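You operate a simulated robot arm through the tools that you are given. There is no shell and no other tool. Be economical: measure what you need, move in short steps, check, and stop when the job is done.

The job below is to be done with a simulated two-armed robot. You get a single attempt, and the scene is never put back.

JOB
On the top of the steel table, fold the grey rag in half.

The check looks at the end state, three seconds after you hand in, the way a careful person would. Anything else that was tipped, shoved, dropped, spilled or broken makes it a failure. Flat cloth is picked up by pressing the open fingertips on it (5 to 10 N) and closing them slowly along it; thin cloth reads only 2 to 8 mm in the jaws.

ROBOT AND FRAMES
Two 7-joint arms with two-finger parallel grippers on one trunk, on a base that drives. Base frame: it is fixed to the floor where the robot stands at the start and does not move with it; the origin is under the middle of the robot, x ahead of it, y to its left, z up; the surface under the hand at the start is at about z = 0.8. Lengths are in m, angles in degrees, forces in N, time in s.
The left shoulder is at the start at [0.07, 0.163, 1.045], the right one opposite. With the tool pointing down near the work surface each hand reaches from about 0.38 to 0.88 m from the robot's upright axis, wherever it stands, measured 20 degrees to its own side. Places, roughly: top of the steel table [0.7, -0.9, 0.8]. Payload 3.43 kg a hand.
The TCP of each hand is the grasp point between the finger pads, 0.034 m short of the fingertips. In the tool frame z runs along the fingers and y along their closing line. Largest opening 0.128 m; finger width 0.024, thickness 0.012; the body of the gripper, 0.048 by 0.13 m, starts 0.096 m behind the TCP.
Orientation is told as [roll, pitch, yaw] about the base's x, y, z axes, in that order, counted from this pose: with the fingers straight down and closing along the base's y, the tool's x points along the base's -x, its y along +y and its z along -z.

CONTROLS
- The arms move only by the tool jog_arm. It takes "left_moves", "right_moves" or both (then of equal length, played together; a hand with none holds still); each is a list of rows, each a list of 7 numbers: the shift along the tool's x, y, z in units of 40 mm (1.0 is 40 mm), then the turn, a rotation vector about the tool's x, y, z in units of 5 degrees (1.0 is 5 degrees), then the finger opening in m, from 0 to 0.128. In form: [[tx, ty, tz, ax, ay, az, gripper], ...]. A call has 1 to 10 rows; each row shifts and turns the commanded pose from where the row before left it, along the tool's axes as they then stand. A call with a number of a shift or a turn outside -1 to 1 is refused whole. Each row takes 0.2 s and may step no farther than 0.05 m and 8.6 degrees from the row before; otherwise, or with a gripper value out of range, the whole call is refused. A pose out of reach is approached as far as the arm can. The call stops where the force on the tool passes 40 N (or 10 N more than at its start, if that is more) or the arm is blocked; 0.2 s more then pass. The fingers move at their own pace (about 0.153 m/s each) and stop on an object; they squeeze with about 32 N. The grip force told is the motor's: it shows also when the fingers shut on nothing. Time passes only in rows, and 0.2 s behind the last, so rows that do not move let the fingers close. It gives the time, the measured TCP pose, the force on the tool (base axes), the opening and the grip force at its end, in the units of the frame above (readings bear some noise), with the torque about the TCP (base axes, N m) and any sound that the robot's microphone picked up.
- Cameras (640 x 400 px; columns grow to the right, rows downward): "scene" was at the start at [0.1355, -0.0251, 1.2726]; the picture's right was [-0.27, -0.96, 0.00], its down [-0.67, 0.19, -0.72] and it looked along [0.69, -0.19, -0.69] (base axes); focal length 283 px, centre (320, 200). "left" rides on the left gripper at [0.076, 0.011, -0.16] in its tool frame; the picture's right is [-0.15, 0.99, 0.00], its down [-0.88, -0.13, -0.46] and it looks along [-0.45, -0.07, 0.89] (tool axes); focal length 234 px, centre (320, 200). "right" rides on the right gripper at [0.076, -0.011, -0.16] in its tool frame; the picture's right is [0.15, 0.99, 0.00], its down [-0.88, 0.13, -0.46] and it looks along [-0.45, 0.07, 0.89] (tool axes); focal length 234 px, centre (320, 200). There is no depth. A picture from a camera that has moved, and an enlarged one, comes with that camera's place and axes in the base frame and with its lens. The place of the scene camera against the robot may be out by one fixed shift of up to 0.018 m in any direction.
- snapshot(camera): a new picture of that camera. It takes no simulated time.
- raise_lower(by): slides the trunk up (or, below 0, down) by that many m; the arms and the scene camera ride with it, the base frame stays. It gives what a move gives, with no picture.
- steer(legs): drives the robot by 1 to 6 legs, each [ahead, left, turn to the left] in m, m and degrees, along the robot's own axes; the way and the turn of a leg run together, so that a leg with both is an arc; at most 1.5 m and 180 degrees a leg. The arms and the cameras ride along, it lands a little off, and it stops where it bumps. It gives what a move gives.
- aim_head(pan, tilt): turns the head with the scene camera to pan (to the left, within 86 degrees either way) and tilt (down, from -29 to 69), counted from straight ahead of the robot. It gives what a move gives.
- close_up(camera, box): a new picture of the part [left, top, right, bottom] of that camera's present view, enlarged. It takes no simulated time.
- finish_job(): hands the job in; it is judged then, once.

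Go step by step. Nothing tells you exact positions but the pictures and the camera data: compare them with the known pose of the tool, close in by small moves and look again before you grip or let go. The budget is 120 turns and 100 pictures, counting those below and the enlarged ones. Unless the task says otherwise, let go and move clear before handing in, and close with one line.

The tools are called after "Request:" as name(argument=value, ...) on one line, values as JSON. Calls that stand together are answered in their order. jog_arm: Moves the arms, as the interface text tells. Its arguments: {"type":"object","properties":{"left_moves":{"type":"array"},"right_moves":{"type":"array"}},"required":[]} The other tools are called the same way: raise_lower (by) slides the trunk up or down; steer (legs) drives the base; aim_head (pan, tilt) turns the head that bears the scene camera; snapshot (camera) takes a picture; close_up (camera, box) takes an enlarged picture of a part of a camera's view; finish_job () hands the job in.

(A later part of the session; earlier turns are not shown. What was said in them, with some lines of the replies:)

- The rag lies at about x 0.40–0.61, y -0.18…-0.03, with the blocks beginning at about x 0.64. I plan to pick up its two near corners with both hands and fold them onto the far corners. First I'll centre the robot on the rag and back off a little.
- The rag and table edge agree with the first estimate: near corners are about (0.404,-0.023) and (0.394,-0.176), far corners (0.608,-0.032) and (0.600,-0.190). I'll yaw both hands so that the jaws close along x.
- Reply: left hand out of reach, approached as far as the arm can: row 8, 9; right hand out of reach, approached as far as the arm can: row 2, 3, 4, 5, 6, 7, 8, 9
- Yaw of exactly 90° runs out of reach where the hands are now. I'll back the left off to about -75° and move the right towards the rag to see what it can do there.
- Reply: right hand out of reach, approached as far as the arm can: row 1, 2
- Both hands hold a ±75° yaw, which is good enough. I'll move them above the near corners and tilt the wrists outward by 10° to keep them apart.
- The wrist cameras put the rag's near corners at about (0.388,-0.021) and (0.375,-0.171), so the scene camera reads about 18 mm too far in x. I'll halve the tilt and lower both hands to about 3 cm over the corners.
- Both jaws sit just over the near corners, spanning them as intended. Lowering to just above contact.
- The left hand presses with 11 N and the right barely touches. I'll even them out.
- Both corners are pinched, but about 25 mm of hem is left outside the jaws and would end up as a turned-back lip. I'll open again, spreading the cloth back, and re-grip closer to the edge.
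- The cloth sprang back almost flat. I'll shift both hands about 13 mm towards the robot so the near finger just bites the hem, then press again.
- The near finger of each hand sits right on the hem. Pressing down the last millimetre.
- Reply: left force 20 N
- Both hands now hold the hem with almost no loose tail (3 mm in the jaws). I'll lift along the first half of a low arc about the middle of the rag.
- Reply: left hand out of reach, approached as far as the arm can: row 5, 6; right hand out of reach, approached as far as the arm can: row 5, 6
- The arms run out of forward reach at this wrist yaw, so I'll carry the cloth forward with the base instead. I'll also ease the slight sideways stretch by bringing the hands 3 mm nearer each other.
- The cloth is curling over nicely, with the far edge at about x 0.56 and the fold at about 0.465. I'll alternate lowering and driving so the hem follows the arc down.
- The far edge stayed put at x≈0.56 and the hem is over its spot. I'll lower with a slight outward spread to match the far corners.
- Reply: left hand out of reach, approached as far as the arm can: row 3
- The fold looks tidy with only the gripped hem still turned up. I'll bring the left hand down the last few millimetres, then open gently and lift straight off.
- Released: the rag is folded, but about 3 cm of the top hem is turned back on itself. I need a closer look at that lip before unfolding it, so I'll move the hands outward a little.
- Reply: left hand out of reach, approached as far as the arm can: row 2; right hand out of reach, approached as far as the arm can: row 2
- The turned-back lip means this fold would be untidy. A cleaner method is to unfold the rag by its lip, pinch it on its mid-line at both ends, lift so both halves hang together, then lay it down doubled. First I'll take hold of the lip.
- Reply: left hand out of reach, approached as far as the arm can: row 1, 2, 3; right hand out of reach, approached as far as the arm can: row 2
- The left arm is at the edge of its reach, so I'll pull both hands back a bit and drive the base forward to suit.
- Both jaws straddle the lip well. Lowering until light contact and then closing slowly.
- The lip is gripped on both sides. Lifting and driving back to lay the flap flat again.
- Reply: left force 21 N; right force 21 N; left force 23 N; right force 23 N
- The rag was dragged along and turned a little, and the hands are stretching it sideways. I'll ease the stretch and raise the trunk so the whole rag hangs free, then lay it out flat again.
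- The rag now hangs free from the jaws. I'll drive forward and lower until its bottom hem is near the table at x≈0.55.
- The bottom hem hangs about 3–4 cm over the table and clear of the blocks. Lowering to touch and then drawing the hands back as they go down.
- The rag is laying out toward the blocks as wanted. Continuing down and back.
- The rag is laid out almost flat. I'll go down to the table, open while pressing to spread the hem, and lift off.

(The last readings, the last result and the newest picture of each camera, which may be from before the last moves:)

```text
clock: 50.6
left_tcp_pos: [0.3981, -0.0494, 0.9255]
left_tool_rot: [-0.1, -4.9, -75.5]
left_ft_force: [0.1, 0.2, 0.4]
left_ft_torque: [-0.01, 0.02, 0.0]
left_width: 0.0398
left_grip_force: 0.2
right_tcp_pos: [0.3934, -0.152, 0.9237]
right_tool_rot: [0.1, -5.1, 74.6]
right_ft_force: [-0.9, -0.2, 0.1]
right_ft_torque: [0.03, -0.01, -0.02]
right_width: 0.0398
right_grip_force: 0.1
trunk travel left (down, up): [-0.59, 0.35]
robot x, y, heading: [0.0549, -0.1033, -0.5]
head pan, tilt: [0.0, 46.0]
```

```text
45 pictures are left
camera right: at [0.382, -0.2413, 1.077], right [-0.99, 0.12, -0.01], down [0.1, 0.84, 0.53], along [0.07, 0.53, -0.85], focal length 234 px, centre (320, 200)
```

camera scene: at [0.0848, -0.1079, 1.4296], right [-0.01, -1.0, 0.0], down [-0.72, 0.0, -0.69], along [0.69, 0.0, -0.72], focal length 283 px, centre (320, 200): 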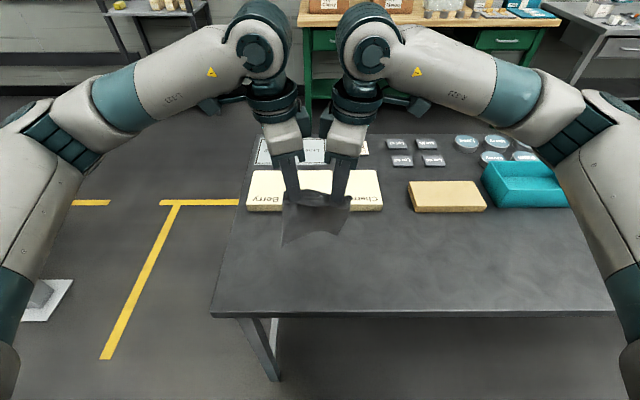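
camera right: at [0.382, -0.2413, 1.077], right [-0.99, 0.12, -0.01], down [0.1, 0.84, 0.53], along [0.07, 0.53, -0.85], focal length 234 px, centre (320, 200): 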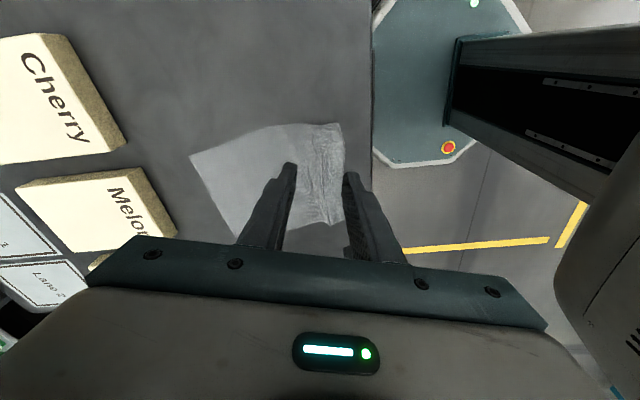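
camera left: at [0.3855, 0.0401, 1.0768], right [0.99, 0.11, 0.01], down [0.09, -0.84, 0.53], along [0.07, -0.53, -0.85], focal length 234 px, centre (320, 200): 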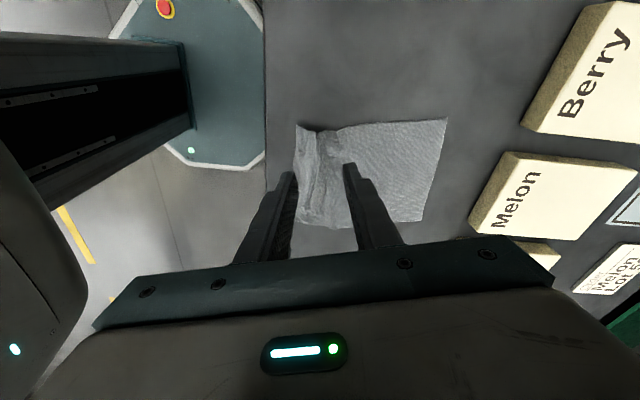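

The rag is flat again, with corners about (0.541,-0.006), (0.559,-0.152), (0.369,-0.170), (0.368,-0.032). Now I'll go over the ends of its mid-line, at about x 0.446 on the left and 0.461 on the right.

Request:
jog_arm(left_moves=[[0.047, 0.42, 0.5, 0, 0, 0, 0.03], [0.047, 0.42, 0.5, 0, 0, 0, 0.03], [0.047, 0.42, 0.5, 0, 0, 0, 0.03], [0, 0, 0, 0, 0, 0, 0.03]], right_moves=[[-0.145, -0.54, 0.5, 0, 0, 0, 0.03], [-0.145, -0.54, 0.5, 0, 0, 0, 0.03], [-0.145, -0.54, 0.5, 0, 0, 0, 0.03], [0, 0, 0, 0, 0, 0, 0.03]])

Request:
snapshot(camera="left")

Request:
snapshot(camera="right")

Request:
close_up(camera="scene", box=[220, 180, 420, 305])

```text
clock: 51.6
left_tcp_pos: [0.4481, -0.0383, 0.8625]
left_tool_rot: [0.0, -5.1, -75.4]
left_ft_force: [0.3, -0.4, 1.6]
left_ft_torque: [-0.01, 0.0, 0.02]
left_width: 0.03
left_grip_force: 0.1
right_tcp_pos: [0.4644, -0.1458, 0.8661]
right_tool_rot: [-0.1, -5.1, 74.6]
right_ft_force: [0.5, -0.8, 1.2]
right_ft_torque: [0.0, -0.01, 0.0]
right_width: 0.0298
right_grip_force: 0.1
trunk travel left (down, up): [-0.59, 0.35]
robot x, y, heading: [0.0508, -0.1058, -0.6]
head pan, tilt: [0.0, 46.0]
```

```text
44 pictures are left
camera left: at [0.4354, 0.0525, 1.015], right [0.99, 0.11, 0.01], down [0.08, -0.84, 0.53], along [0.07, -0.53, -0.85], focal length 234 px, centre (320, 200)
```

left: 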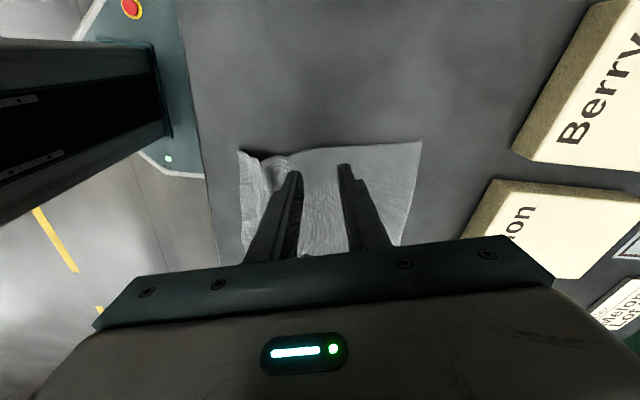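

```text
43 pictures are left
camera right: at [0.4515, -0.2356, 1.019], right [-0.99, 0.12, -0.01], down [0.1, 0.84, 0.53], along [0.08, 0.53, -0.85], focal length 234 px, centre (320, 200)
```

right: 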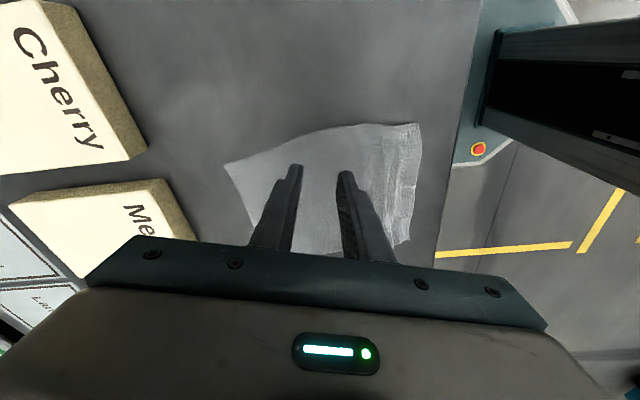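

```text
3.20 times, centred on (320, 242) of scene
camera zoom: at [0.1894, -0.1092, 1.3347], right [-0.01, -1.0, 0.0], down [-0.72, 0.01, -0.69], along [0.69, -0.01, -0.72], focal length 907 px, centre (320, 64)
```

zoom: 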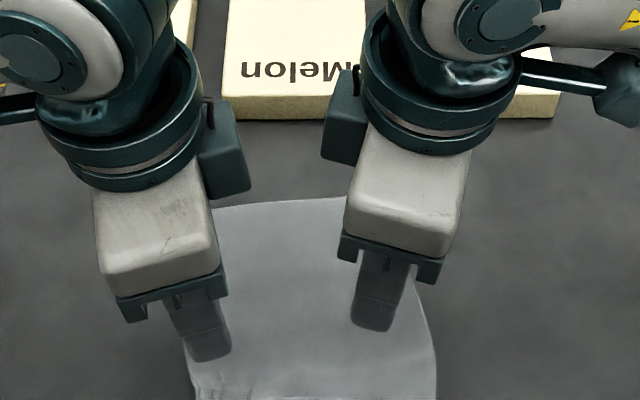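

Jaws are close to the true middle; I'll nudge the right hand 4 mm back and lower both to contact.

Request:
jog_arm(left_moves=[[0.04, 0, 0.3, 0, 0, 0, 0.03], [0.03, 0, 0.25, 0, 0, 0, 0.03], [0, 0, 0.08, 0, 0, 0, 0.03], [0, 0, 0, 0, 0, 0, 0.03]], right_moves=[[0.04, 0.1, 0.35, 0, 0, 0, 0.03], [0.03, 0, 0.3, 0, 0, 0, 0.03], [0, 0, 0.08, 0, 0, 0, 0.03], [0, 0, 0, 0, 0, 0, 0.03]])

```text
clock: 52.6
left_tcp_pos: [0.4449, -0.0372, 0.8387]
left_tool_rot: [0.0, -5.0, -75.4]
left_ft_force: [-0.2, 0.5, 0.7]
left_ft_torque: [0.0, 0.01, -0.01]
left_width: 0.0301
left_grip_force: 0.0
right_tcp_pos: [0.4606, -0.1431, 0.8351]
right_tool_rot: [-0.1, -5.2, 74.4]
right_ft_force: [0.1, -0.4, 5.3]
right_ft_torque: [-0.09, -0.04, -0.01]
right_width: 0.0301
right_grip_force: 0.1
trunk travel left (down, up): [-0.59, 0.35]
robot x, y, heading: [0.0537, -0.1009, -0.4]
head pan, tilt: [0.0, 46.0]
```

Request:
jog_arm(left_moves=[[0, 0, 0.05, 0, 0, 0, 0.03], [0, 0, 0.02, 0, 0, 0, 0.03], [0, 0, 0, 0, 0, 0, 0.03]])

```text
clock: 53.4
left_tcp_pos: [0.4471, -0.0373, 0.8365]
left_tool_rot: [0.0, -5.1, -75.5]
left_ft_force: [-0.8, 0.2, 2.8]
left_ft_torque: [0.04, 0.01, -0.01]
left_width: 0.0299
left_grip_force: 0.0
right_tcp_pos: [0.4613, -0.1453, 0.8364]
right_tool_rot: [0.0, -5.1, 74.6]
right_ft_force: [0.3, -0.8, 5.5]
right_ft_torque: [-0.06, -0.09, -0.04]
right_width: 0.0302
right_grip_force: 0.2
trunk travel left (down, up): [-0.59, 0.35]
robot x, y, heading: [0.0508, -0.1061, -0.3]
head pan, tilt: [0.0, 46.0]
```

Contact is light on both sides; I'll add a touch of pressure and close slowly.

Request:
jog_arm(left_moves=[[0, 0, 0.02, 0, 0, 0, 0.03], [0, 0, 0, 0, 0, 0, 0.026], [0, 0, 0, 0, 0, 0, 0.022], [0, 0, 0, 0, 0, 0, 0.018], [0, 0, 0, 0, 0, 0, 0.014], [0, 0, 0, 0, 0, 0, 0.01], [0, 0, 0, 0, 0, 0, 0.006], [0, 0, 0, 0, 0, 0, 0.002], [0, 0, 0, 0, 0, 0, 0], [0, 0, 0, 0, 0, 0, 0]], right_moves=[[0, 0, 0.01, 0, 0, 0, 0.03], [0, 0, 0, 0, 0, 0, 0.026], [0, 0, 0, 0, 0, 0, 0.022], [0, 0, 0, 0, 0, 0, 0.018], [0, 0, 0, 0, 0, 0, 0.014], [0, 0, 0, 0, 0, 0, 0.01], [0, 0, 0, 0, 0, 0, 0.006], [0, 0, 0, 0, 0, 0, 0.002], [0, 0, 0, 0, 0, 0, 0], [0, 0, 0, 0, 0, 0, 0]])

Request:
snapshot(camera="left")

Request:
snapshot(camera="right")

```text
clock: 55.6
left_tcp_pos: [0.4465, -0.0379, 0.8363]
left_tool_rot: [0.1, -5.2, -75.4]
left_ft_force: [3.1, -3.9, 19.9]
left_ft_torque: [-0.02, -0.01, 0.01]
left_width: 0.003
left_grip_force: 31.8
right_tcp_pos: [0.4601, -0.1446, 0.8365]
right_tool_rot: [0.0, -5.2, 74.6]
right_ft_force: [-0.1, 2.8, 11.3]
right_ft_torque: [0.03, -0.01, 0.0]
right_width: 0.0019
right_grip_force: 31.9
trunk travel left (down, up): [-0.59, 0.35]
robot x, y, heading: [0.0521, -0.1037, -0.5]
head pan, tilt: [0.0, 46.0]
```

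```text
41 pictures are left
camera left: at [0.4334, 0.0528, 0.9886], right [0.99, 0.11, 0.01], down [0.08, -0.84, 0.53], along [0.07, -0.53, -0.85], focal length 234 px, centre (320, 200)
```

left: 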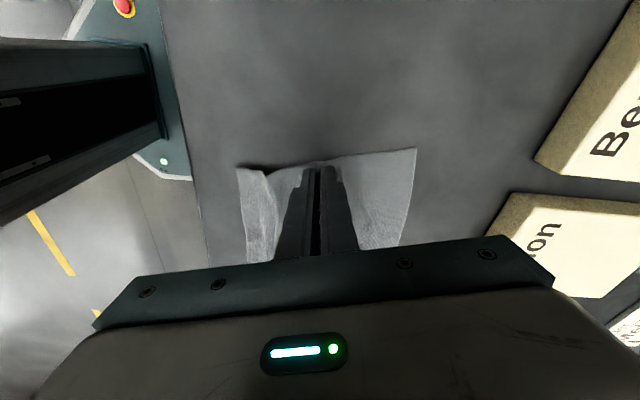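

```text
40 pictures are left
camera right: at [0.4471, -0.2345, 0.989], right [-0.99, 0.12, -0.01], down [0.1, 0.84, 0.53], along [0.08, 0.53, -0.85], focal length 234 px, centre (320, 200)
```

right: 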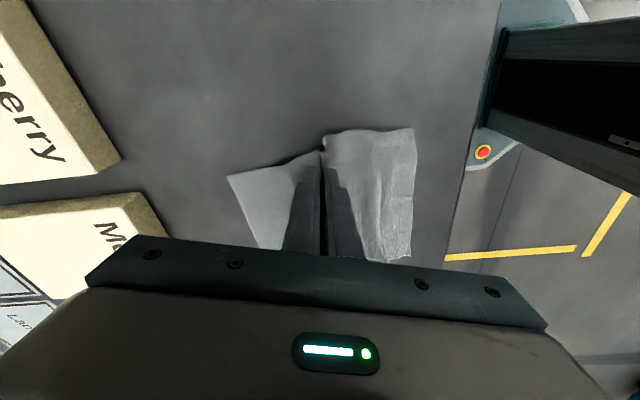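

Both ends of the mid-line are pinched. Lifting with the trunk so both halves hang.

Request:
raise_lower(by=0.13)

Request:
snapshot(camera="left")

Request:
snapshot(camera="right")

Request:
close_up(camera="scene", box=[220, 180, 420, 305])

```text
clock: 57.2
left_tcp_pos: [0.4476, -0.037, 0.9657]
left_tool_rot: [0.1, -5.1, -75.4]
left_ft_force: [0.6, -2.5, 0.2]
left_ft_torque: [-0.05, -0.05, 0.04]
left_width: 0.0022
left_grip_force: 32.3
right_tcp_pos: [0.4608, -0.1446, 0.9646]
right_tool_rot: [0.1, -5.1, 74.6]
right_ft_force: [-0.1, 1.9, -0.3]
right_ft_torque: [0.05, -0.01, 0.02]
right_width: 0.002
right_grip_force: 32.6
trunk travel left (down, up): [-0.72, 0.22]
robot x, y, heading: [0.0515, -0.1021, -0.4]
head pan, tilt: [0.0, 46.0]
```

```text
39 pictures are left
camera left: at [0.4347, 0.053, 1.1175], right [0.99, 0.11, 0.01], down [0.09, -0.84, 0.53], along [0.07, -0.53, -0.85], focal length 234 px, centre (320, 200)
```

left: 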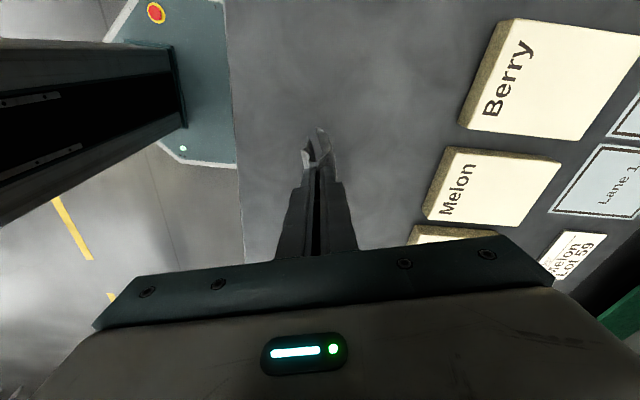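

```text
38 pictures are left
camera right: at [0.4485, -0.2344, 1.1181], right [-0.99, 0.12, -0.01], down [0.1, 0.84, 0.53], along [0.08, 0.53, -0.85], focal length 234 px, centre (320, 200)
```

right: 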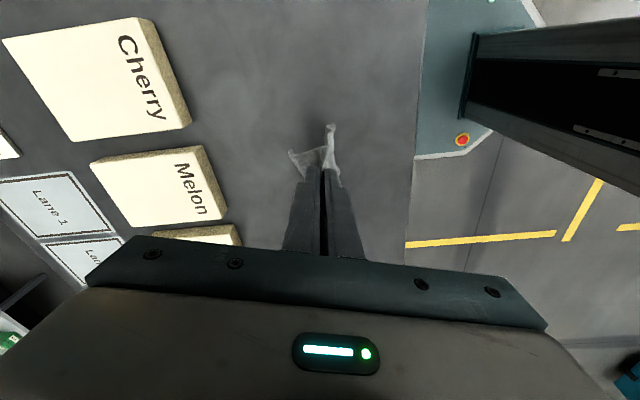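

```text
3.20 times, centred on (320, 242) of scene
camera zoom: at [0.1902, -0.109, 1.4646], right [-0.01, -1.0, 0.0], down [-0.72, 0.01, -0.69], along [0.69, -0.01, -0.72], focal length 907 px, centre (320, 64)
```

zoom: 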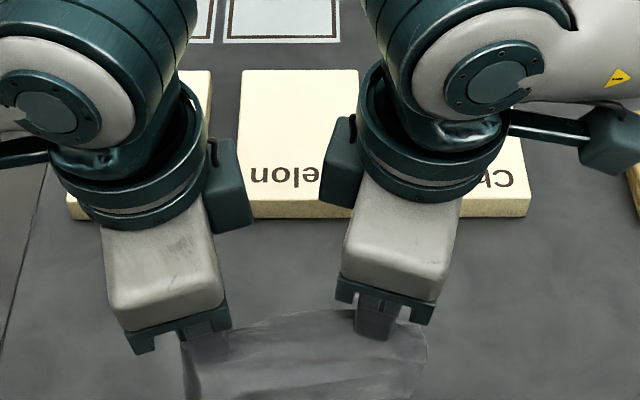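

The rag hangs folded over its mid-line. I'll lower until the hems touch, then move forward and down together so that both halves lie back towards the robot.

Request:
raise_lower(by=-0.03)

Request:
close_up(camera="left", box=[240, 80, 400, 180])

Request:
close_up(camera="right", box=[240, 80, 400, 180])

```text
clock: 58.0
left_tcp_pos: [0.4477, -0.0376, 0.936]
left_tool_rot: [0.0, -5.2, -75.4]
left_ft_force: [0.1, -1.9, 0.4]
left_ft_torque: [-0.04, -0.02, -0.02]
left_width: 0.0023
left_grip_force: 31.9
right_tcp_pos: [0.46, -0.1455, 0.9351]
right_tool_rot: [0.0, -5.2, 74.5]
right_ft_force: [-0.7, 1.5, 0.6]
right_ft_torque: [0.06, 0.05, 0.01]
right_width: 0.0019
right_grip_force: 32.3
trunk travel left (down, up): [-0.69, 0.25]
robot x, y, heading: [0.0533, -0.1039, -0.5]
head pan, tilt: [0.0, 46.0]
```

```text
4.00 times, centred on (320, 130) of left
camera zoom: at [0.4341, 0.053, 1.0879], right [0.99, 0.11, 0.01], down [0.08, -0.84, 0.53], along [0.07, -0.53, -0.85], focal length 937 px, centre (320, 480)
```

zoom: 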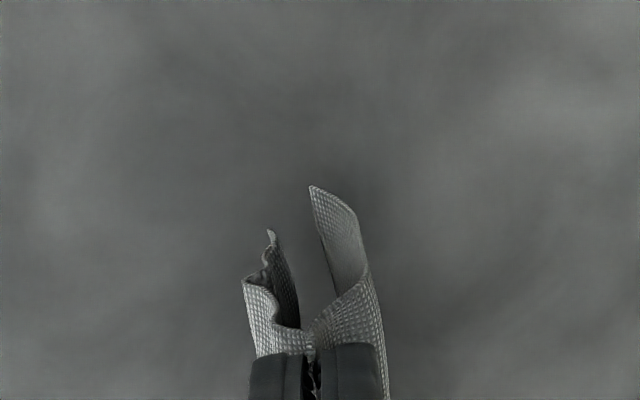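

```text
4.00 times, centred on (320, 130) of right
camera zoom: at [0.4479, -0.2344, 1.0885], right [-0.99, 0.12, -0.01], down [0.1, 0.84, 0.53], along [0.08, 0.53, -0.85], focal length 937 px, centre (320, 480)
```

zoom: 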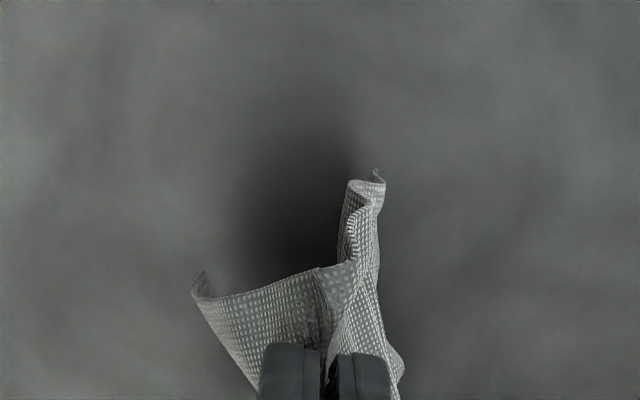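

The halves hang close together, though perhaps slightly unequal at the ends. I'll lay it down and judge the result.

Request:
jog_arm(left_moves=[[-0.04, 0.15, 0.25, 0, 0, 0, 0], [-0.04, 0.24, 0.25, 0, 0, 0, 0], [-0.04, 0.24, 0.25, 0, 0, 0, 0], [-0.04, 0.24, 0.25, 0, 0, 0, 0], [-0.04, 0.24, 0.25, 0, 0, 0, 0]], right_moves=[[-0.04, -0.15, 0.25, 0, 0, 0, 0], [-0.04, -0.24, 0.25, 0, 0, 0, 0], [-0.04, -0.24, 0.25, 0, 0, 0, 0], [-0.04, -0.24, 0.25, 0, 0, 0, 0], [-0.04, -0.24, 0.25, 0, 0, 0, 0]])

Request:
snapshot(camera="left")

Request:
snapshot(camera="right")

```text
clock: 59.1
left_tcp_pos: [0.4935, -0.0386, 0.885]
left_tool_rot: [0.0, -5.1, -75.4]
left_ft_force: [0.2, 0.7, 0.9]
left_ft_torque: [0.0, 0.0, 0.03]
left_width: 0.002
left_grip_force: 32.1
right_tcp_pos: [0.5074, -0.1455, 0.8861]
right_tool_rot: [0.1, -5.2, 74.4]
right_ft_force: [0.1, -0.2, 0.6]
right_ft_torque: [0.0, 0.02, 0.01]
right_width: 0.0025
right_grip_force: 32.4
trunk travel left (down, up): [-0.69, 0.25]
robot x, y, heading: [0.0531, -0.1071, -0.6]
head pan, tilt: [0.0, 46.0]
```

```text
34 pictures are left
camera left: at [0.4809, 0.0518, 1.0376], right [0.99, 0.11, 0.01], down [0.08, -0.84, 0.53], along [0.07, -0.53, -0.85], focal length 234 px, centre (320, 200)
```

left: 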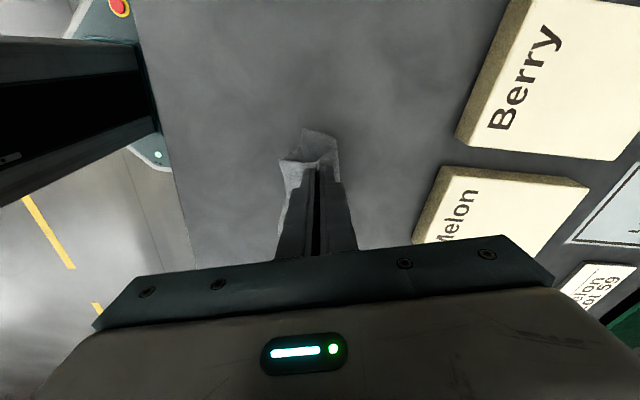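

```text
33 pictures are left
camera right: at [0.4949, -0.2342, 1.0396], right [-0.99, 0.12, -0.01], down [0.1, 0.84, 0.53], along [0.08, 0.53, -0.85], focal length 234 px, centre (320, 200)
```

right: 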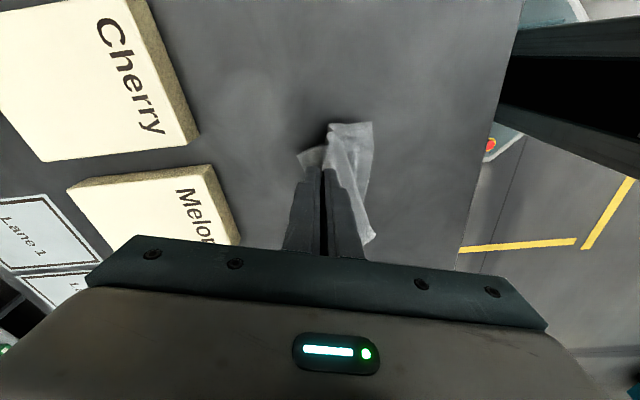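

Request:
jog_arm(left_moves=[[-0.06, 0.29, 0.15, 0, 0, 0, 0], [-0.06, 0.29, 0.2, 0, 0, 0, 0], [-0.06, 0.29, 0.25, 0, 0, 0, 0]], right_moves=[[-0.06, -0.29, 0.15, 0, 0, 0, 0], [-0.06, -0.29, 0.2, 0, 0, 0, 0], [-0.06, -0.29, 0.25, 0, 0, 0, 0]])

Request:
snapshot(camera="left")

Request:
snapshot(camera="right")

Request:
snapshot(camera="scene")

```text
clock: 60.0
left_tcp_pos: [0.5321, -0.0395, 0.8618]
left_tool_rot: [0.1, -5.2, -75.3]
left_ft_force: [0.4, -1.0, 0.6]
left_ft_torque: [0.01, -0.03, -0.03]
left_width: 0.0023
left_grip_force: 32.0
right_tcp_pos: [0.5445, -0.1458, 0.8636]
right_tool_rot: [0.0, -5.1, 74.5]
right_ft_force: [-0.2, 0.7, -0.1]
right_ft_torque: [0.03, 0.02, 0.03]
right_width: 0.0017
right_grip_force: 31.8
trunk travel left (down, up): [-0.69, 0.25]
robot x, y, heading: [0.0561, -0.106, -0.5]
head pan, tilt: [0.0, 46.0]
```

```text
32 pictures are left
camera left: at [0.5186, 0.0518, 1.0144], right [0.99, 0.11, 0.01], down [0.09, -0.84, 0.53], along [0.07, -0.53, -0.85], focal length 234 px, centre (320, 200)
```

left: 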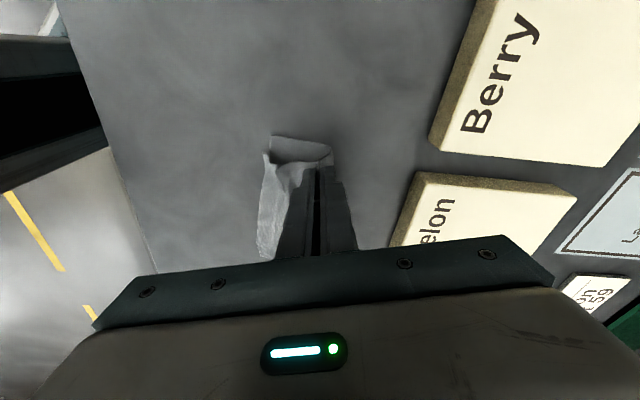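

```text
31 pictures are left
camera right: at [0.5316, -0.2346, 1.016], right [-0.99, 0.12, -0.01], down [0.1, 0.84, 0.53], along [0.08, 0.53, -0.85], focal length 234 px, centre (320, 200)
```

right: 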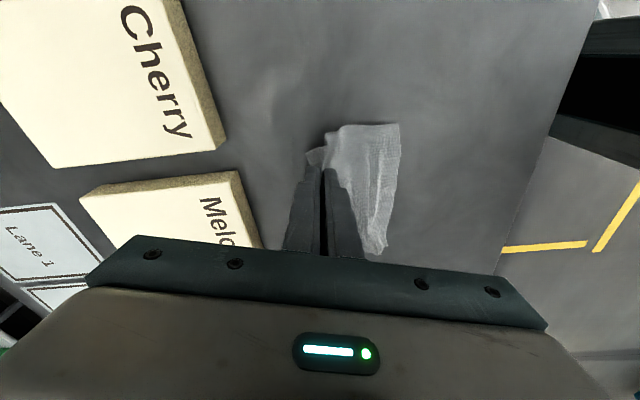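

```text
30 pictures are left
camera scene: at [0.1907, -0.1091, 1.4346], right [-0.01, -1.0, 0.0], down [-0.72, 0.01, -0.69], along [0.69, -0.01, -0.72], focal length 283 px, centre (320, 200)
```

scene: 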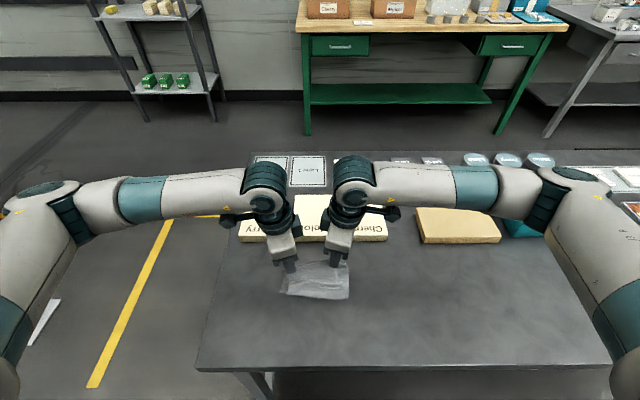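

It's laying down neatly. Last bit: forward 2 cm and down, then release gently and lift.

Request:
jog_arm(left_moves=[[-0.06, 0.25, 0.2, 0, 0, 0, 0], [-0.05, 0.22, 0.2, 0, 0, 0, 0], [0.03, 0.05, 0.15, 0, 0, 0, 0], [0, 0, 0, 0, 0, 0, 0]], right_moves=[[-0.06, -0.25, 0.2, 0, 0, 0, 0], [-0.05, -0.22, 0.2, 0, 0, 0, 0], [0.03, -0.05, 0.17, 0, 0, 0, 0], [0, 0, 0, 0, 0, 0, 0]])

Request:
close_up(camera="left", box=[220, 100, 420, 260])

Request:
close_up(camera="right", box=[220, 100, 420, 260])

```text
clock: 61.0
left_tcp_pos: [0.5511, -0.039, 0.8412]
left_tool_rot: [0.1, -5.1, -75.4]
left_ft_force: [-0.1, -0.4, 0.9]
left_ft_torque: [0.0, 0.0, 0.01]
left_width: 0.0025
left_grip_force: 31.8
right_tcp_pos: [0.5645, -0.1451, 0.8411]
right_tool_rot: [0.0, -5.2, 74.6]
right_ft_force: [-0.5, 0.4, 0.1]
right_ft_torque: [0.01, -0.01, 0.04]
right_width: 0.0022
right_grip_force: 31.9
trunk travel left (down, up): [-0.69, 0.25]
robot x, y, heading: [0.0524, -0.1034, -0.5]
head pan, tilt: [0.0, 46.0]
```

```text
2.50 times, centred on (320, 180) of left
camera zoom: at [0.5383, 0.0513, 0.9935], right [0.99, 0.11, 0.01], down [0.09, -0.84, 0.53], along [0.07, -0.53, -0.85], focal length 585 px, centre (320, 250)
```

zoom: 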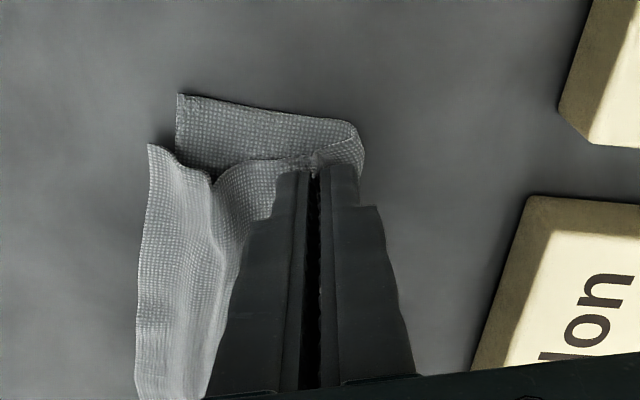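

```text
2.50 times, centred on (320, 180) of right
camera zoom: at [0.5516, -0.2348, 0.9928], right [-0.99, 0.12, -0.01], down [0.1, 0.84, 0.53], along [0.08, 0.53, -0.85], focal length 585 px, centre (320, 250)
```

zoom: 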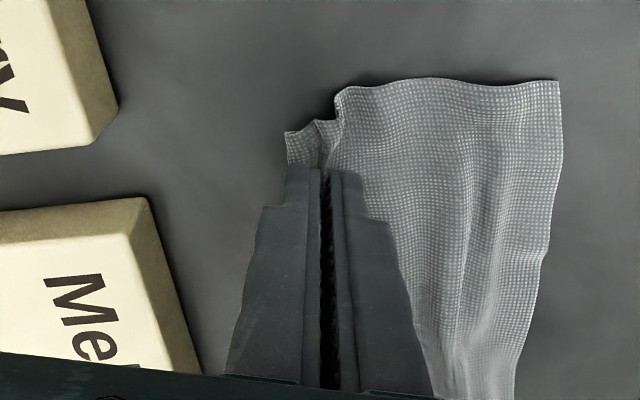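

The rag is now doubled over, with the top layer a little offset sideways. Releasing and lifting to inspect.

Request:
jog_arm(left_moves=[[0, 0, 0, 0, 0, 0, 0.006], [0, 0, 0, 0, 0, 0, 0.014], [0, 0, 0, 0, 0, 0, 0.022], [0, 0, 0, 0, 0, 0, 0.026], [0, 0, -0.4, 0, 0, 0, 0.026], [0, 0, -0.9, 0, 0, 0, 0.026], [0, 0, -0.9, 0, 0, 0, 0.026], [0.7, -0.3, -0.3, 0, 0, 0, 0.026], [0.7, -0.3, 0, 0, 0, 0, 0.026]], right_moves=[[0, 0, 0, 0, 0, 0, 0.006], [0, 0, 0, 0, 0, 0, 0.014], [0, 0, 0, 0, 0, 0, 0.022], [0, 0, 0, 0, 0, 0, 0.026], [0, 0, -0.4, 0, 0, 0, 0.026], [0, 0, -0.9, 0, 0, 0, 0.026], [0, 0, -0.9, 0, 0, 0, 0.026], [0.7, 0.3, -0.3, 0, 0, 0, 0.026], [0.7, 0.3, 0, 0, 0, 0, 0.026]])

Request:
close_up(camera="scene", box=[240, 220, 400, 320])

Request:
snapshot(camera="right")

```text
clock: 63.0
left_tcp_pos: [0.5107, 0.0193, 0.9378]
left_tool_rot: [0.1, -5.1, -75.3]
left_ft_force: [-0.3, 0.4, 0.4]
left_ft_torque: [0.0, 0.01, 0.04]
left_width: 0.0262
left_grip_force: 0.0
right_tcp_pos: [0.5236, -0.2006, 0.9359]
right_tool_rot: [0.0, -5.2, 74.6]
right_ft_force: [0.2, -0.4, 0.4]
right_ft_torque: [0.0, 0.0, 0.01]
right_width: 0.0257
right_grip_force: 0.1
trunk travel left (down, up): [-0.69, 0.25]
robot x, y, heading: [0.0544, -0.1045, -0.6]
head pan, tilt: [0.0, 46.0]
```

```text
4.00 times, centred on (320, 270) of scene
camera zoom: at [0.1888, -0.109, 1.4348], right [-0.01, -1.0, 0.0], down [-0.72, 0.01, -0.7], along [0.7, -0.01, -0.72], focal length 1133 px, centre (320, -80)
```

zoom: 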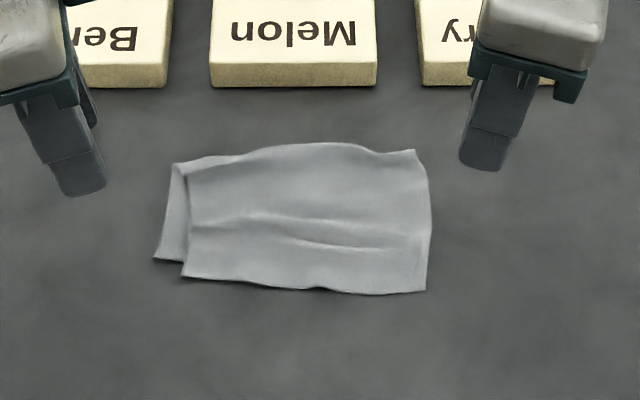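

```text
26 pictures are left
camera right: at [0.5118, -0.2899, 1.0886], right [-0.99, 0.12, -0.01], down [0.1, 0.84, 0.53], along [0.08, 0.53, -0.85], focal length 234 px, centre (320, 200)
```

right: 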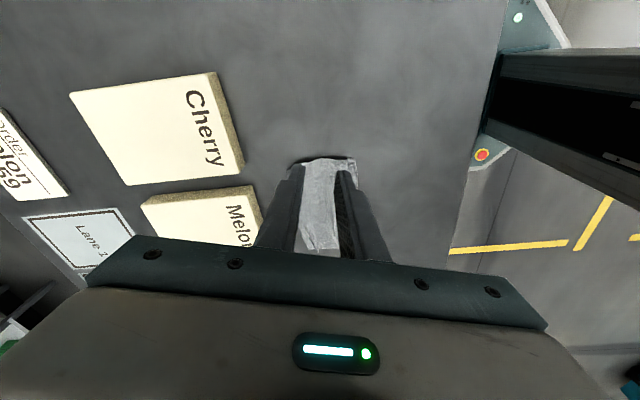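

The rag now lies folded in half, hems matching within roughly 2 cm, and nothing else was touched. I'll move the hands clear and take a final look.

Request:
raise_lower(by=0.1)

Request:
steer(legs=[[-0.2, 0, 0]])

Request:
snapshot(camera="scene")

Request:
close_up(camera="scene", box=[260, 140, 380, 215])

```text
clock: 64.3
left_tcp_pos: [0.5114, 0.0188, 1.0363]
left_tool_rot: [-0.2, -5.0, -75.5]
left_ft_force: [0.2, 0.0, 0.1]
left_ft_torque: [-0.04, -0.01, -0.02]
left_width: 0.0258
left_grip_force: 0.1
right_tcp_pos: [0.526, -0.201, 1.0338]
right_tool_rot: [0.2, -5.1, 74.6]
right_ft_force: [0.3, 0.1, 0.3]
right_ft_torque: [0.02, 0.05, 0.0]
right_width: 0.0259
right_grip_force: 0.1
trunk travel left (down, up): [-0.79, 0.15]
robot x, y, heading: [0.052, -0.1057, -0.4]
head pan, tilt: [0.0, 46.0]
```

```text
clock: 65.9
left_tcp_pos: [0.3167, 0.0214, 1.0355]
left_tool_rot: [-0.1, -5.1, -75.3]
left_ft_force: [0.3, 0.4, -0.1]
left_ft_torque: [0.0, 0.01, -0.03]
left_width: 0.0261
left_grip_force: 0.0
right_tcp_pos: [0.332, -0.198, 1.0349]
right_tool_rot: [0.0, -5.1, 74.6]
right_ft_force: [0.5, -0.5, -0.5]
right_ft_torque: [0.01, 0.02, 0.01]
right_width: 0.026
right_grip_force: 0.2
trunk travel left (down, up): [-0.79, 0.15]
robot x, y, heading: [-0.1432, -0.0978, -0.5]
head pan, tilt: [0.0, 46.0]
```

```text
25 pictures are left
camera scene: at [-0.0036, -0.1075, 1.5345], right [-0.01, -1.0, 0.0], down [-0.72, 0.01, -0.69], along [0.69, -0.01, -0.72], focal length 283 px, centre (320, 200)
```

scene: 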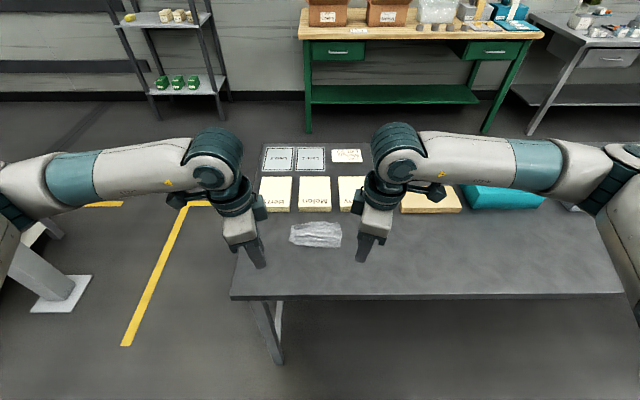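

```text
5.33 times, centred on (320, 178) of scene
camera zoom: at [-0.0036, -0.1075, 1.5345], right [-0.01, -1.0, 0.0], down [-0.72, 0.01, -0.69], along [0.69, -0.01, -0.72], focal length 1511 px, centre (320, 320)
```

zoom: 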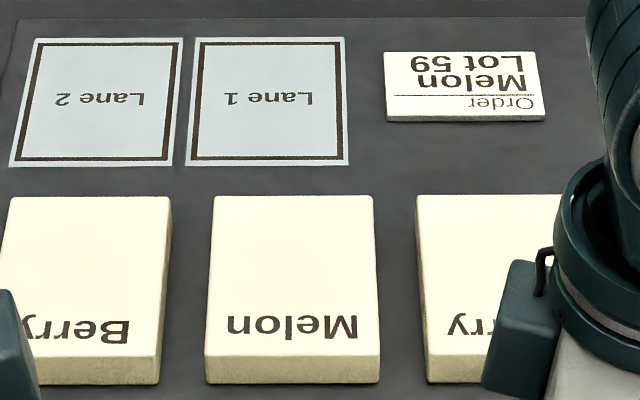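

Request:
close_up(camera="scene", box=[276, 205, 356, 255])

```text
8.00 times, centred on (316, 230) of scene
camera zoom: at [-0.0036, -0.1075, 1.5345], right [-0.01, -1.0, 0.0], down [-0.72, 0.01, -0.69], along [0.69, -0.01, -0.72], focal length 2266 px, centre (352, -40)
```

zoom: 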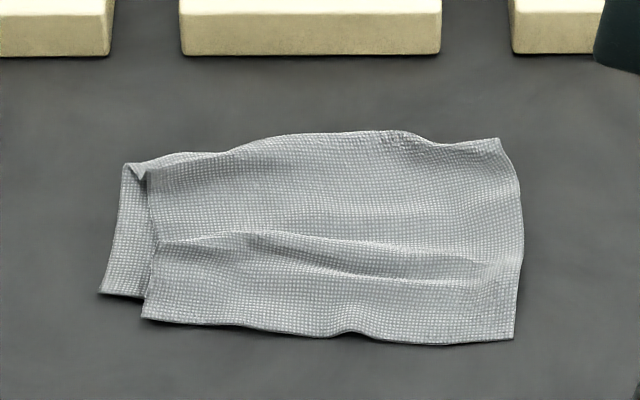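

The rag lies folded in half on the table, with the layers offset by about 1.5–2 cm at one end. The hands are clear and the other objects are undisturbed, so I'm handing in.

Request:
finish_job()

```text
The job is handed in.
```

The grey rag is folded in half on the steel table. The two layers are offset by about 1.5–2 cm at the left end. Both hands let go and moved clear, and the last pictures show nothing else disturbed.
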